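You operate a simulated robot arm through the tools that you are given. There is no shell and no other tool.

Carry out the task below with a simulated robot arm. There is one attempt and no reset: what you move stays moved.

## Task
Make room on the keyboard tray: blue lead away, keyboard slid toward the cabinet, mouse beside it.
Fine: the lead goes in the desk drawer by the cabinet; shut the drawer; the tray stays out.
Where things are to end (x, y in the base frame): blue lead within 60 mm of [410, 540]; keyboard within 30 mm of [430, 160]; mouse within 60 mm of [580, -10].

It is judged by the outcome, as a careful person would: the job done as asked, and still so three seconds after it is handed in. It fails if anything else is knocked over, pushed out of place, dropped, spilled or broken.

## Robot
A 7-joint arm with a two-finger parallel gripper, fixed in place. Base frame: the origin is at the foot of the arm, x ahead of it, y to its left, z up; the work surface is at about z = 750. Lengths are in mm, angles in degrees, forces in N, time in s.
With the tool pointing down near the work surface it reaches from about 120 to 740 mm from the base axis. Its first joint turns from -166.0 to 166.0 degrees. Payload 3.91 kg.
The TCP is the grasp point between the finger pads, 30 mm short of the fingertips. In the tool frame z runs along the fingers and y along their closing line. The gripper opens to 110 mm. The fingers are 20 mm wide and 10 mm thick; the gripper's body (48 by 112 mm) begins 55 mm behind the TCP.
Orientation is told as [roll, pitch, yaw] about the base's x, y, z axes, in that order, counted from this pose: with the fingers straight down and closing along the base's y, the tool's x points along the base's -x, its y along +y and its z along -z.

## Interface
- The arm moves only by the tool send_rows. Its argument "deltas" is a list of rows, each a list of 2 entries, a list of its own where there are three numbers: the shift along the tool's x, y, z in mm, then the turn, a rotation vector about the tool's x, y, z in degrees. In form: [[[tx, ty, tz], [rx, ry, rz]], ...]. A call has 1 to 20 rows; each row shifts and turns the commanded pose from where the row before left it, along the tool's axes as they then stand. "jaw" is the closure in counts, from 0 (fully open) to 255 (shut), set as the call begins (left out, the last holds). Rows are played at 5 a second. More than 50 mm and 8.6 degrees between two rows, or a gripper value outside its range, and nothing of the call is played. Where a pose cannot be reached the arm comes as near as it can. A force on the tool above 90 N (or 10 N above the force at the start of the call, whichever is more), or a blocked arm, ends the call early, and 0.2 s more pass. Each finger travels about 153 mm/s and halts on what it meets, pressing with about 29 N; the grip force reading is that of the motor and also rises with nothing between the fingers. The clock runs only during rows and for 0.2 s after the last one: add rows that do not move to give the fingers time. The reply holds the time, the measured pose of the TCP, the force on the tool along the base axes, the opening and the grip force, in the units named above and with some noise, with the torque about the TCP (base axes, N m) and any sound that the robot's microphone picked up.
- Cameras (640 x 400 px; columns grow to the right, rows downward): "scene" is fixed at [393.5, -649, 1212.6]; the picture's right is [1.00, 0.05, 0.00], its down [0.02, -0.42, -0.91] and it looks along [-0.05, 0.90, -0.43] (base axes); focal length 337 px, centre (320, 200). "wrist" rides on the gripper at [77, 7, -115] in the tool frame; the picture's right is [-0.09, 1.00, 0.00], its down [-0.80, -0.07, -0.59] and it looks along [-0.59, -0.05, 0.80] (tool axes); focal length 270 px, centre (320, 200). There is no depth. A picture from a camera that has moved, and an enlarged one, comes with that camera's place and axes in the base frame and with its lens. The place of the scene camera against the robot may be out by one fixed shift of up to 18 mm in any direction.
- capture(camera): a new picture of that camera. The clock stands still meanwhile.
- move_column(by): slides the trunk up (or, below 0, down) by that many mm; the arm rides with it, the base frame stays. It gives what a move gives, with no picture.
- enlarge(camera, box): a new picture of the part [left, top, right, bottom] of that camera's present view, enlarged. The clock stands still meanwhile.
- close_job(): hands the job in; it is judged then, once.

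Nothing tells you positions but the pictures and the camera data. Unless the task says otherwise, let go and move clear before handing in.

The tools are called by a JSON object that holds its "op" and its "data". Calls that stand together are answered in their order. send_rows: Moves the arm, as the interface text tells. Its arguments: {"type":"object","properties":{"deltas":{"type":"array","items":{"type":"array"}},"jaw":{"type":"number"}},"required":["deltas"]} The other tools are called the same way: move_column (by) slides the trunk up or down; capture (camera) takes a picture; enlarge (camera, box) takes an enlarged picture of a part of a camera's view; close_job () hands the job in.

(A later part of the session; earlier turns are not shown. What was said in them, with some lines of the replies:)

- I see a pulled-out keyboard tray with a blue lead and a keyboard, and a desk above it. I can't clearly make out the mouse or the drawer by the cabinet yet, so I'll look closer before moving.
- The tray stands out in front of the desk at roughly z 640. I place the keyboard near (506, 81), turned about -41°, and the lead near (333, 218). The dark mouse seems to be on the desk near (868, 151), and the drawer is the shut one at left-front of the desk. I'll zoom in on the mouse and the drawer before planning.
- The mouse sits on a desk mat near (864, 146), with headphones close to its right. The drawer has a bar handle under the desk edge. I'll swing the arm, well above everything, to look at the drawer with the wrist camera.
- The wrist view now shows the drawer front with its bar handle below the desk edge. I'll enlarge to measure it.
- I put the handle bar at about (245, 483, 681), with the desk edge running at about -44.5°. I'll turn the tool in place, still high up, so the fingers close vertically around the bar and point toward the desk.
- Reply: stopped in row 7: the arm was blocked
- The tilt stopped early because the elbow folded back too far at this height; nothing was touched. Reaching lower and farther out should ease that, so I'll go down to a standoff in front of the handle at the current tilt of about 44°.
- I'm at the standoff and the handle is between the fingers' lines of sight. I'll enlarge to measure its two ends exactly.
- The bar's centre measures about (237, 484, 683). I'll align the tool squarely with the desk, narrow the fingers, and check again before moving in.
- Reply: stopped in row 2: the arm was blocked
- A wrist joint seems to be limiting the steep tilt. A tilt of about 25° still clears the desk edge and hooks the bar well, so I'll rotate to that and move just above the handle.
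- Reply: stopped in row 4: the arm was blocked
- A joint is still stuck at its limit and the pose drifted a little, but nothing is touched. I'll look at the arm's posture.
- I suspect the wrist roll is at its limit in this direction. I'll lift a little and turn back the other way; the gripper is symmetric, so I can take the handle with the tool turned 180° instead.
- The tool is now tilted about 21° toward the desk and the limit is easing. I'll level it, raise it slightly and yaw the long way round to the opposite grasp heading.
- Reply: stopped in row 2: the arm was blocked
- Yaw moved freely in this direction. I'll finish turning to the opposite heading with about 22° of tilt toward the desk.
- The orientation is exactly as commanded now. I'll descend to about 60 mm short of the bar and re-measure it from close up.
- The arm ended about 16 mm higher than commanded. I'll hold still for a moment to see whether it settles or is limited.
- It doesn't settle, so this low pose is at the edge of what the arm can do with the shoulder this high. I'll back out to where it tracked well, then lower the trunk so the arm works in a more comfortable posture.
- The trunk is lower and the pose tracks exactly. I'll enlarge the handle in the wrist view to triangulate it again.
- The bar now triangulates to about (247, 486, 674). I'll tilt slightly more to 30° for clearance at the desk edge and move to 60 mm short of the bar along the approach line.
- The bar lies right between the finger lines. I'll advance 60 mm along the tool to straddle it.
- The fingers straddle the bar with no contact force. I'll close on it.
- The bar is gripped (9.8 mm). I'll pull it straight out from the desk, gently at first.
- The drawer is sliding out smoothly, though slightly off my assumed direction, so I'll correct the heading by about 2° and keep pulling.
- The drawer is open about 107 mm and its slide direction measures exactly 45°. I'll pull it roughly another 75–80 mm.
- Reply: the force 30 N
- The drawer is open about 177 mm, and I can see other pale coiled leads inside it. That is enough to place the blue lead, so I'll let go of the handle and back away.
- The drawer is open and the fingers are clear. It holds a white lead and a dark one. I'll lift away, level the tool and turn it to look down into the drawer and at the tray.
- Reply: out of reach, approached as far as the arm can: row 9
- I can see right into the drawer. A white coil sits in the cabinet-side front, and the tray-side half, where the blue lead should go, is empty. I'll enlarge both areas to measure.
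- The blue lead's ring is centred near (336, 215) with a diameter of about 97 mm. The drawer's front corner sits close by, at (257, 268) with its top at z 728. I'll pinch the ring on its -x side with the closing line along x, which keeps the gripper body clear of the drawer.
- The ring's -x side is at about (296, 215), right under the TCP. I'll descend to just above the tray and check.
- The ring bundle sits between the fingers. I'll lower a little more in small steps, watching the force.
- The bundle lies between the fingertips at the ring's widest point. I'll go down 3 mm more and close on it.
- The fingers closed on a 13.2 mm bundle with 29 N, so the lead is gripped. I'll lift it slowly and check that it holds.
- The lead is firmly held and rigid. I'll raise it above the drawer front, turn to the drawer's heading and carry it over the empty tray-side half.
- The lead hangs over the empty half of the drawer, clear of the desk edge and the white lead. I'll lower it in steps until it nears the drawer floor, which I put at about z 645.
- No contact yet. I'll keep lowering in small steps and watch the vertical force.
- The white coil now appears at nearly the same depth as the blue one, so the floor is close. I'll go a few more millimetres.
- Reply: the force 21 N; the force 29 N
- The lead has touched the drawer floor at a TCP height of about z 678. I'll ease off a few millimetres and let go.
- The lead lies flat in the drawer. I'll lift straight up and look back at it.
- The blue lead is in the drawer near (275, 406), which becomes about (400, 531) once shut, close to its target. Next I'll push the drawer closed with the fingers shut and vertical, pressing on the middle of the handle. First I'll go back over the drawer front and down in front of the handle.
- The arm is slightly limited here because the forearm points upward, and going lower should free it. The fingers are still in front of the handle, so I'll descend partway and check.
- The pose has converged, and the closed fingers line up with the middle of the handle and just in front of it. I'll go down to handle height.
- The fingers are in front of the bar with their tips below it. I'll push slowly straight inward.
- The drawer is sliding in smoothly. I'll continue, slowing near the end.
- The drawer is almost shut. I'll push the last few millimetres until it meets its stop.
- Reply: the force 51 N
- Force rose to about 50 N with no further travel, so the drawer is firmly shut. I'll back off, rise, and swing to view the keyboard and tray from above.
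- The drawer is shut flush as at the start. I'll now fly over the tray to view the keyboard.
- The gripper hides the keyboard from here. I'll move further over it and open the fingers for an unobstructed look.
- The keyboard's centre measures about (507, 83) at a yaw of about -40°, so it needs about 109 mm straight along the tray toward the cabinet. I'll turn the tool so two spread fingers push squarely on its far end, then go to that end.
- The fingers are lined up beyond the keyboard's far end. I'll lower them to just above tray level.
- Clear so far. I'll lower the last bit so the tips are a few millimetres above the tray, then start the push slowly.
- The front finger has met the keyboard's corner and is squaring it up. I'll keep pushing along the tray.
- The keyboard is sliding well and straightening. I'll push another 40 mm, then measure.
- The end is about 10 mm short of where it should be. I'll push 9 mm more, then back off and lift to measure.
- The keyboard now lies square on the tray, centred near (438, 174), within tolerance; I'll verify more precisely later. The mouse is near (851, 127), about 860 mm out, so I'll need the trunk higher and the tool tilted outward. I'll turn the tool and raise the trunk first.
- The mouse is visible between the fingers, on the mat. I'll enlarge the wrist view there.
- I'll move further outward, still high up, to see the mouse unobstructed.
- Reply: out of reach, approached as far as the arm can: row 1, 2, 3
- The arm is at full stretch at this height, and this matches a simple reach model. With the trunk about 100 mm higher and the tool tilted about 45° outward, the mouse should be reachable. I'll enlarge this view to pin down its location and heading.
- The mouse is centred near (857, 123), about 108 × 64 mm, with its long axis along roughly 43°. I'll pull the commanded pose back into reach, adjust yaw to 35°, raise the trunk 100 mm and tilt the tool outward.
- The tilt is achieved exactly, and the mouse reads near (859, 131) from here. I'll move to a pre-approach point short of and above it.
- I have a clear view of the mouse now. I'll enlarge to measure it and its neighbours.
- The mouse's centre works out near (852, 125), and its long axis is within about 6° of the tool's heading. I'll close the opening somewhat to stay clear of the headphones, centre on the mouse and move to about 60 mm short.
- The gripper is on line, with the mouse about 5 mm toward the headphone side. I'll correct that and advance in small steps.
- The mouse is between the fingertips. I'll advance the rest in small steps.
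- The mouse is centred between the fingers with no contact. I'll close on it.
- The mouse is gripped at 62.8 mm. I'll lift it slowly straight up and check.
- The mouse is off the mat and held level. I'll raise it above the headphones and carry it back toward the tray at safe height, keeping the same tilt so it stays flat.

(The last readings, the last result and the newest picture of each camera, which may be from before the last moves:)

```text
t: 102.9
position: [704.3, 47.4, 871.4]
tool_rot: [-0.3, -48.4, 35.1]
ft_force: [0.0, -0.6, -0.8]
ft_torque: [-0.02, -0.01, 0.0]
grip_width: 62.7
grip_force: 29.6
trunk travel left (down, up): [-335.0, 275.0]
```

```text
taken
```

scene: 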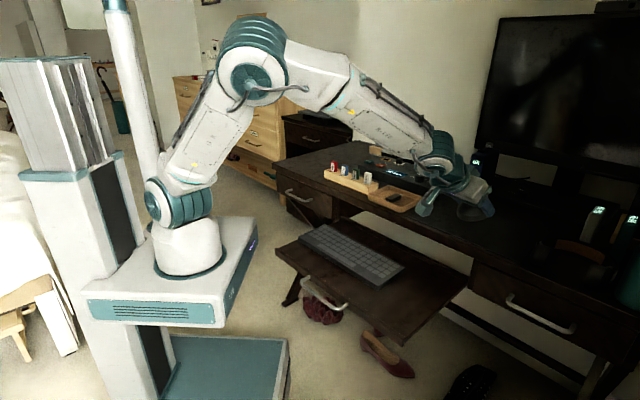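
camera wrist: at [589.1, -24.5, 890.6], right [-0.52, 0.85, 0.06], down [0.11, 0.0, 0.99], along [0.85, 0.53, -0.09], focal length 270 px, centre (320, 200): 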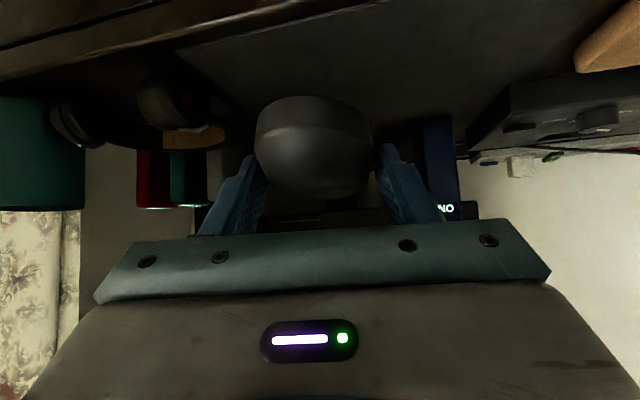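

The mouse is held firmly. I'll continue over the tray to above its target, turn slightly to line it up with the desk, then lower the trunk partway.

{"op": "send_rows", "data": {"deltas": [[[24.4, 5.75, -27.4], [0, 0, 0]], [[24.4, 5.75, -27.4], [0, 0, 0]], [[24.4, 5.75, -27.4], [0, 0, 0]], [[24.4, 5.75, -27.4], [0, 0, 0]], [[0, 0, 0], [-3.7, 0, -3.3]], [[0, 0, 0], [0, 0, 0]]]}}

{"op": "capture", "data": {"camera": "wrist"}}

{"op": "capture", "data": {"camera": "scene"}}

```text
t: 104.3
position: [572.8, -17.8, 872.5]
tool_rot: [-0.2, -48.3, 40.2]
ft_force: [0.0, 0.8, -0.7]
ft_torque: [0.01, 0.02, 0.01]
grip_width: 62.7
grip_force: 28.7
trunk travel left (down, up): [-335.0, 275.0]
```

```text
taken
camera wrist: at [462.5, -98.9, 892.0], right [-0.59, 0.8, 0.06], down [0.11, 0.01, 0.99], along [0.8, 0.6, -0.09], focal length 270 px, centre (320, 200)
```

wrist: 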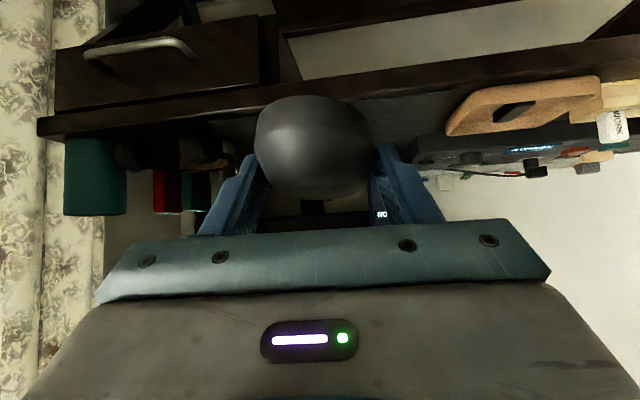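

```text
taken
```

scene: 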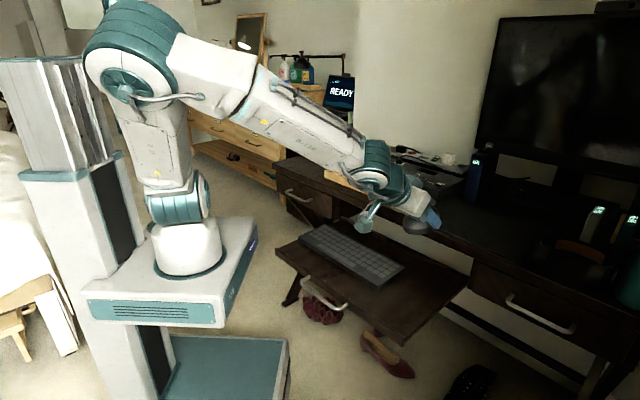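

The mouse is above its target spot on the tray. I'll lower the trunk 150 mm, which keeps this arm posture, and check.

{"op": "move_column", "data": {"by": -150}}

{"op": "enlarge", "data": {"camera": "wrist", "box": [0, 0, 640, 240]}}

{"op": "enlarge", "data": {"camera": "scene", "box": [280, 150, 500, 340]}}

```text
t: 106.0
position: [572.4, -17.7, 722.8]
tool_rot: [-0.4, -48.3, 40.0]
ft_force: [-0.5, -0.5, 0.0]
ft_torque: [-0.01, 0.0, 0.01]
grip_width: 62.5
grip_force: 28.6
trunk travel left (down, up): [-185.0, 425.0]
```

```text
1.00 times, centred on (320, 120) of wrist (not enlarged: the box is as wide or as high as the picture)
camera zoom: at [462.5, -98.8, 742.1], right [-0.59, 0.8, 0.06], down [0.11, 0.01, 0.99], along [0.8, 0.6, -0.09], focal length 270 px, centre (320, 280)
```

zoom: 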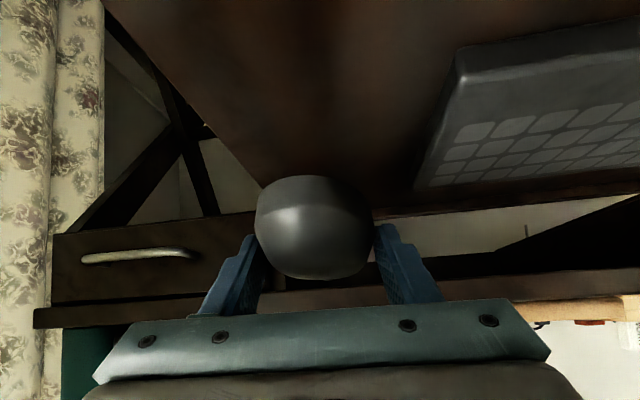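

```text
2.11 times, centred on (390, 245) of scene
camera zoom: at [393.5, -649.0, 1212.6], right [1.0, 0.05, 0.0], down [0.02, -0.42, -0.91], along [-0.05, 0.9, -0.43], focal length 709 px, centre (173, 105)
```

zoom: 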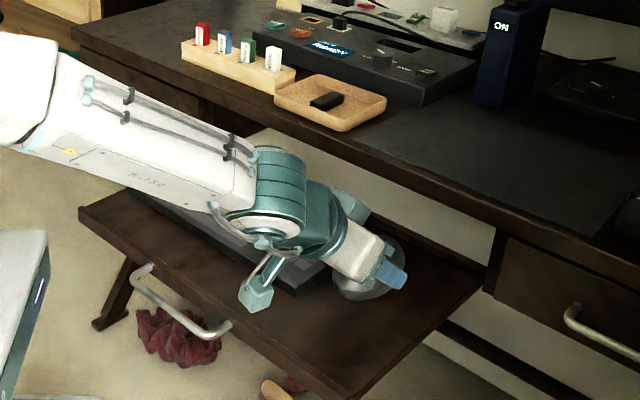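

The mouse is clear of the keyboard. I'll lower another 40 mm with the trunk, then use small arm steps to touch down.

{"op": "move_column", "data": {"by": -40}}

{"op": "send_rows", "data": {"deltas": [[[2.2, 0, 2], [0, 0, 0]], [[2.2, 0, 2], [0, 0, 0]], [[0, 0, 0], [0, 0, 0]]]}}

{"op": "enlarge", "data": {"camera": "wrist", "box": [0, 0, 640, 240]}}

{"op": "enlarge", "data": {"camera": "scene", "box": [330, 210, 470, 310]}}

```text
t: 106.8
position: [572.2, -17.8, 682.6]
tool_rot: [-0.3, -48.3, 40.1]
ft_force: [-0.3, 0.1, -1.8]
ft_torque: [-0.01, -0.04, 0.02]
grip_width: 62.3
grip_force: 28.9
trunk travel left (down, up): [-145.0, 465.0]
```

```text
t: 107.7
position: [572.4, -16.4, 677.5]
tool_rot: [-0.2, -48.4, 40.2]
ft_force: [0.4, 0.2, -0.7]
ft_torque: [-0.01, 0.0, 0.03]
grip_width: 62.3
grip_force: 28.9
trunk travel left (down, up): [-145.0, 465.0]
```

```text
1.00 times, centred on (320, 120) of wrist (not enlarged: the box is as wide or as high as the picture)
camera zoom: at [462.2, -98.1, 696.1], right [-0.59, 0.8, 0.06], down [0.11, 0.01, 0.99], along [0.8, 0.6, -0.09], focal length 270 px, centre (320, 280)
```

zoom: 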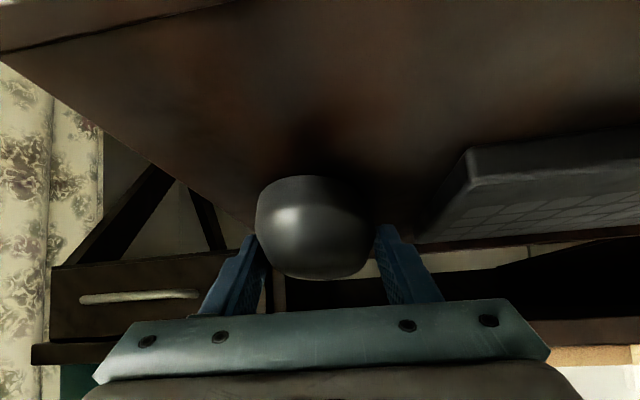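

```text
4.00 times, centred on (400, 260) of scene
camera zoom: at [393.5, -649.0, 1212.6], right [1.0, 0.05, 0.0], down [0.02, -0.42, -0.91], along [-0.05, 0.9, -0.43], focal length 1348 px, centre (0, -40)
```

zoom: 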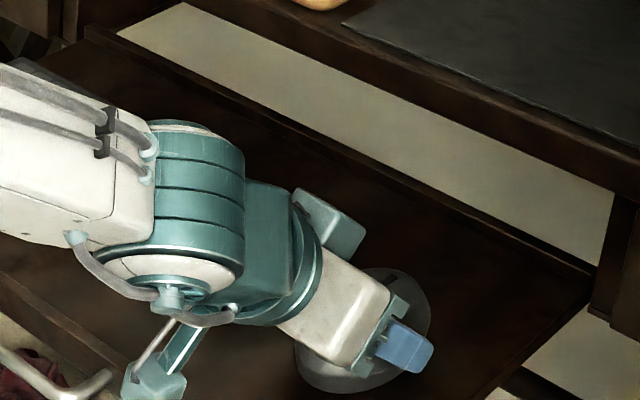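

{"op": "send_rows", "data": {"deltas": [[[1.5, 0, 1.33], [0, 0, 0]], [[1.5, 0, 1.33], [0, 0, 0]], [[0, 0, 0], [0, 0, 0]]]}}

{"op": "send_rows", "data": {"deltas": [[[1.5, 0, 1.33], [0, 0, 0]], [[0, 0, 0], [0, 0, 0]]]}}

{"op": "send_rows", "data": {"deltas": [[[1.5, 0, 1.33], [0, 0, 0]], [[0, 0, 0], [0, 0, 0]]]}}

```text
t: 108.5
position: [570.8, -17.4, 672.9]
tool_rot: [-0.3, -48.3, 40.1]
ft_force: [0.2, 0.4, -0.4]
ft_torque: [-0.03, -0.01, -0.01]
grip_width: 61.8
grip_force: 29.3
trunk travel left (down, up): [-145.0, 465.0]
```

```text
t: 109.0
position: [571.7, -17.6, 671.6]
tool_rot: [-0.4, -48.3, 40.1]
ft_force: [-1.0, 0.6, -0.6]
ft_torque: [0.01, 0.02, 0.02]
grip_width: 62.3
grip_force: 28.9
trunk travel left (down, up): [-145.0, 465.0]
```

```text
t: 109.7
position: [570.9, -16.1, 668.6]
tool_rot: [-0.3, -48.3, 40.1]
ft_force: [-0.1, 0.9, -0.1]
ft_torque: [-0.03, 0.03, 0.03]
grip_width: 61.8
grip_force: 29.6
trunk travel left (down, up): [-145.0, 465.0]
```

{"op": "send_rows", "data": {"deltas": [[[1.5, 0, 1.33], [0, 0, 0]], [[0, 0, 0], [0, 0, 0]]]}}

{"op": "send_rows", "data": {"deltas": [[[1.5, 0, 1.33], [0, 0, 0]], [[0, 0, 0], [0, 0, 0]]]}}

{"op": "enlarge", "data": {"camera": "wrist", "box": [160, 30, 480, 230]}}

```text
t: 110.2
position: [570.8, -17.0, 664.9]
tool_rot: [-0.3, -48.3, 40.2]
ft_force: [0.7, -0.2, -0.3]
ft_torque: [0.02, 0.0, 0.04]
grip_width: 62.1
grip_force: 29.0
trunk travel left (down, up): [-145.0, 465.0]
```

```text
t: 110.8
position: [571.6, -17.6, 664.4]
tool_rot: [-0.3, -48.3, 40.2]
ft_force: [-0.3, -0.5, 6.9]
ft_torque: [-0.1, -0.17, 0.08]
grip_width: 62.2
grip_force: 28.9
trunk travel left (down, up): [-145.0, 465.0]
```

```text
2.00 times, centred on (320, 130) of wrist
camera zoom: at [461.8, -98.7, 684.2], right [-0.59, 0.8, 0.06], down [0.11, 0.01, 0.99], along [0.8, 0.6, -0.09], focal length 541 px, centre (320, 340)
```

zoom: 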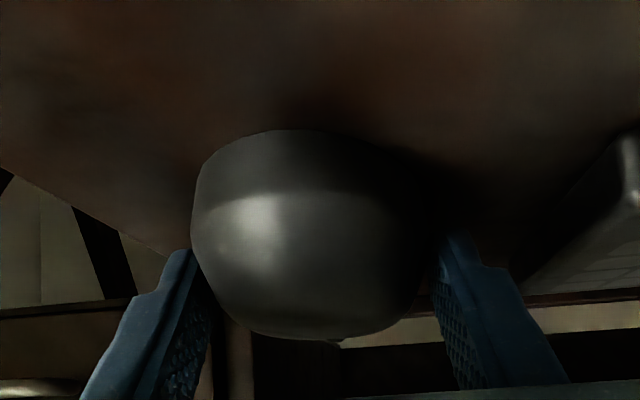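

The mouse has touched the tray, with a light upward force of 7 N. I'll open the fingers and check.

{"op": "send_rows", "data": {"deltas": [[[0, 0, 0], [0, 0, 0]], [[0, 0, 0], [0, 0, 0]], [[0, 0, 0], [0, 0, 0]]], "jaw": 60}}

{"op": "enlarge", "data": {"camera": "wrist", "box": [160, 30, 480, 230]}}

```text
t: 111.7
position: [570.9, -18.2, 664.6]
tool_rot: [-0.3, -48.3, 40.1]
ft_force: [0.0, 0.0, 0.3]
ft_torque: [0.0, -0.01, -0.01]
grip_width: 84.2
grip_force: 0.0
trunk travel left (down, up): [-145.0, 465.0]
```

```text
2.00 times, centred on (320, 130) of wrist
camera zoom: at [461.8, -98.8, 683.7], right [-0.59, 0.8, 0.06], down [0.11, 0.01, 0.99], along [0.8, 0.6, -0.09], focal length 541 px, centre (320, 340)
```

zoom: 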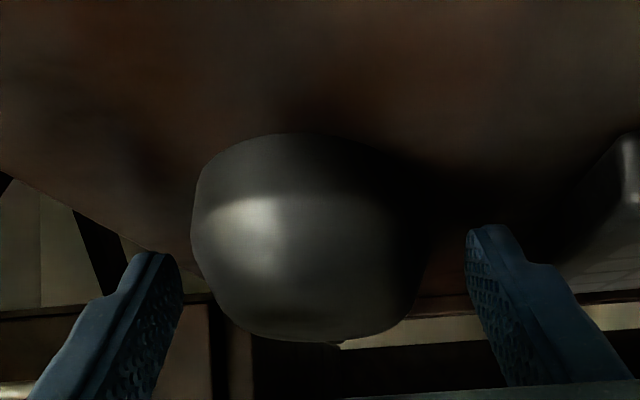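

The mouse rests flat on the tray. I'll back the fingers away along the tool axis and then rise.

{"op": "send_rows", "data": {"deltas": [[[0, 0, -12], [0, 0, 0]], [[0, 0, -20], [0, 0, 0]], [[0, 0, -25], [0, 0, 0]], [[0, 0, -25], [0, 0, 0]], [[-22, 0, -20], [0, 0, 0]], [[-26, 0, -24], [0, 0, 0]], [[-26, 0, -24], [0, 0, 0]], [[0, 0, 0], [0, 0, 0]]]}}

{"op": "capture", "data": {"camera": "wrist"}}

{"op": "enlarge", "data": {"camera": "scene", "box": [260, 180, 500, 340]}}

```text
t: 113.5
position: [522.0, -56.2, 818.9]
tool_rot: [-0.4, -48.2, 40.0]
ft_force: [0.0, 0.2, 0.0]
ft_torque: [-0.01, 0.0, -0.03]
grip_width: 84.4
grip_force: 0.1
trunk travel left (down, up): [-145.0, 465.0]
```

```text
taken
camera wrist: at [412.2, -137.6, 838.1], right [-0.59, 0.8, 0.06], down [0.11, 0.01, 0.99], along [0.8, 0.6, -0.09], focal length 270 px, centre (320, 200)
```

wrist: 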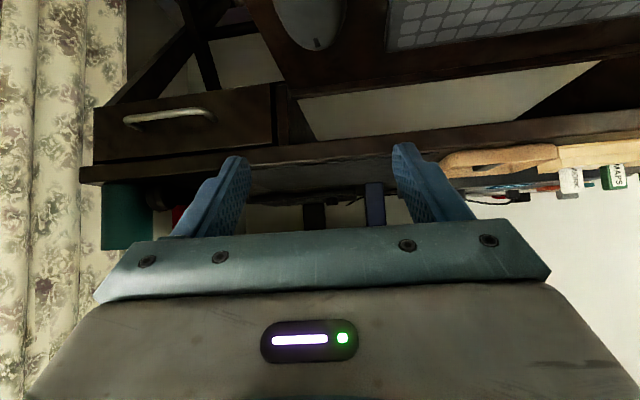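

```text
2.50 times, centred on (380, 260) of scene
camera zoom: at [393.5, -649.0, 1212.6], right [1.0, 0.05, 0.0], down [0.02, -0.42, -0.91], along [-0.05, 0.9, -0.43], focal length 842 px, centre (170, 50)
```

zoom: 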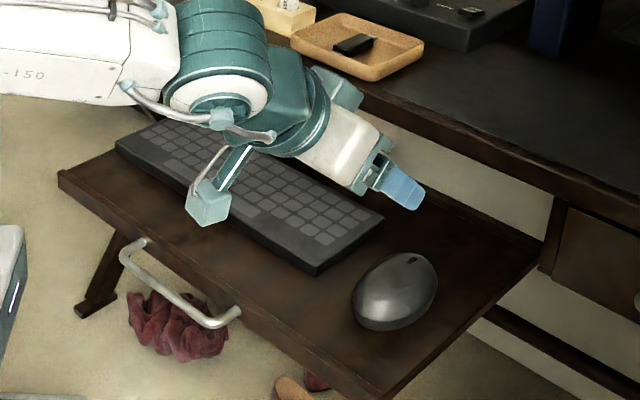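

The mouse sits flat beside the keyboard. I'll rise, level the tool and move to a viewpoint over the tray to measure everything precisely.

{"op": "send_rows", "data": {"deltas": [[[-27.4, 0, -24.4], [0, 0, 0]], [[-27.4, 0, -24.4], [0, 0, 0]], [[-27.4, 0, -24.4], [0, 0, 0]], [[0, 0, 0], [0, 8, 0]], [[0, 0, 0], [0, 8, 0]], [[0, 0, 0], [0, 8, 0]], [[0, 0, 0], [0, 8, 0]], [[0, 0, 0], [0, 8, 0]], [[0, 0, 0], [0, 8, 0]], [[0, 0, 0], [0, 0, -5]], [[0, 0, 0], [0, 0, 0]]], "jaw": 0}}

{"op": "capture", "data": {"camera": "wrist"}}

```text
t: 115.8
position: [523.4, -57.8, 929.6]
tool_rot: [-0.2, -0.1, 44.9]
ft_force: [0.8, 0.0, 0.2]
ft_torque: [-0.01, 0.03, 0.03]
grip_width: 109.8
grip_force: 0.1
trunk travel left (down, up): [-145.0, 465.0]
```

```text
taken
camera wrist: at [463.0, -105.7, 1045.2], right [-0.64, 0.77, 0.0], down [0.61, 0.52, 0.6], along [0.46, 0.38, -0.8], focal length 270 px, centre (320, 200)
```

wrist: 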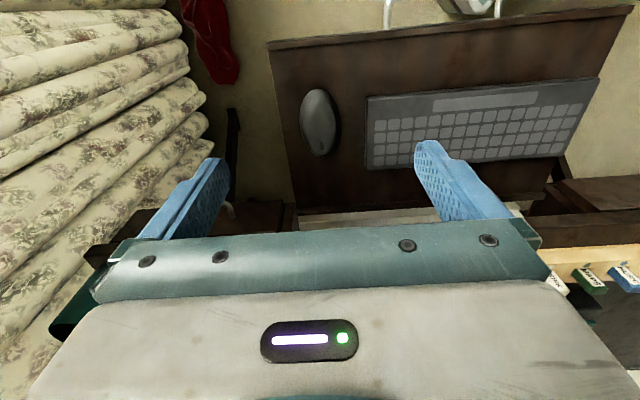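

Both keyboard and mouse are in view. I'll enlarge to measure them.

{"op": "enlarge", "data": {"camera": "wrist", "box": [260, 40, 620, 220]}}

```text
1.78 times, centred on (440, 130) of wrist
camera zoom: at [463.0, -105.7, 1045.2], right [-0.64, 0.77, 0.0], down [0.61, 0.52, 0.6], along [0.46, 0.38, -0.8], focal length 480 px, centre (107, 324)
```

zoom: 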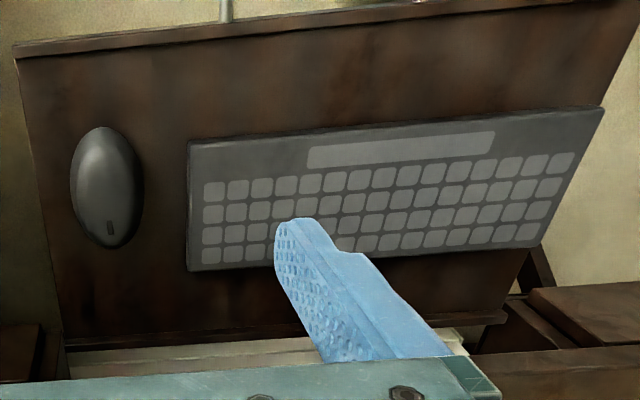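

The keyboard's centre measures about (435, 175), roughly 16 mm from its target, and the mouse about (578, -10), within 3 mm. I'll pull the arm well clear and do a last check of the whole scene.

{"op": "send_rows", "data": {"deltas": [[[30, 0, -25], [0, 0, 0]], [[30, 0, -25], [0, 0, 0]], [[30, 0, -25], [0, 0, 0]], [[0, 0, 0], [0, 0, 0]], [[0, 0, 0], [0, 0, 0]]]}}

{"op": "capture", "data": {"camera": "scene"}}

{"op": "enlarge", "data": {"camera": "scene", "box": [260, 140, 500, 340]}}

{"op": "enlarge", "data": {"camera": "scene", "box": [440, 140, 640, 300]}}

```text
t: 117.0
position: [457.9, -120.5, 1004.9]
tool_rot: [-0.2, -0.3, 45.0]
ft_force: [-0.2, 0.6, 0.0]
ft_torque: [0.01, -0.03, 0.0]
grip_width: 109.9
grip_force: 0.0
trunk travel left (down, up): [-145.0, 465.0]
```

```text
taken
```

scene: 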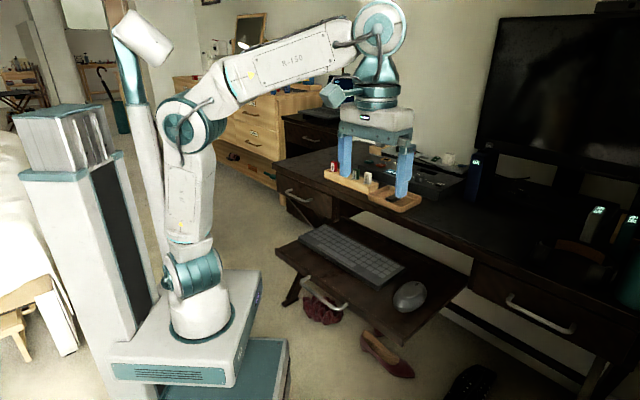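

```text
2.00 times, centred on (380, 240) of scene
camera zoom: at [393.5, -649.0, 1212.6], right [1.0, 0.05, 0.0], down [0.02, -0.42, -0.91], along [-0.05, 0.9, -0.43], focal length 674 px, centre (200, 120)
```

zoom: 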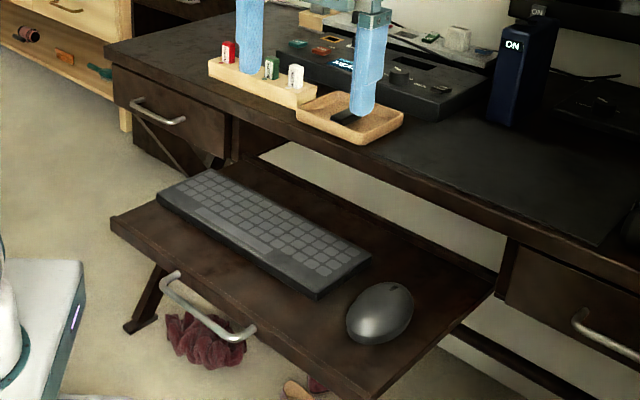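

```text
2.50 times, centred on (540, 220) of scene
camera zoom: at [393.5, -649.0, 1212.6], right [1.0, 0.05, 0.0], down [0.02, -0.42, -0.91], along [-0.05, 0.9, -0.43], focal length 842 px, centre (-230, 150)
```

zoom: 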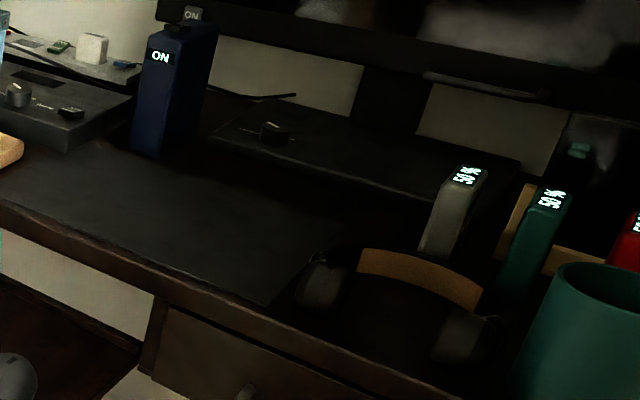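

Everything reads as asked:
- **Blue lead:** in the drawer at about (400, 531), about 13 mm from its target. This is worked out from where I set it down, since it can't be seen with the drawer shut.
- **Drawer and tray:** the drawer is shut and the tray is still out.
- **Keyboard:** slid toward the cabinet, at about (435, 175).
- **Mouse:** beside it at about (578, -10).

Nothing else looks disturbed and the gripper is empty and clear, so I'm handing in.

{"op": "close_job", "data": {}}

```text
The job is handed in.
```

The job is done and handed in: the tray has room, with the blue lead put away and the keyboard and mouse in their new places.

| Item | Where it ended (x, y) | Distance from target | Allowed |
|---|---|---|---|
| Blue lead | about (400, 531), in the drawer | about 13 mm | 60 mm |
| Keyboard | about (435, 175), square with the tray | about 16 mm | 30 mm |
| Mouse | about (578, -10), beside the keyboard | about 2 mm | 60 mm |

- **Lead:** its position is worked out from where I set it down, because it can't be seen with the drawer shut. It could have shifted slightly as the drawer closed.
- **Drawer and tray:** the drawer is pushed fully shut and the tray is still out.
- **Everything else:** in the last pictures nothing else looked moved or knocked over. The gripper was empty and clear.
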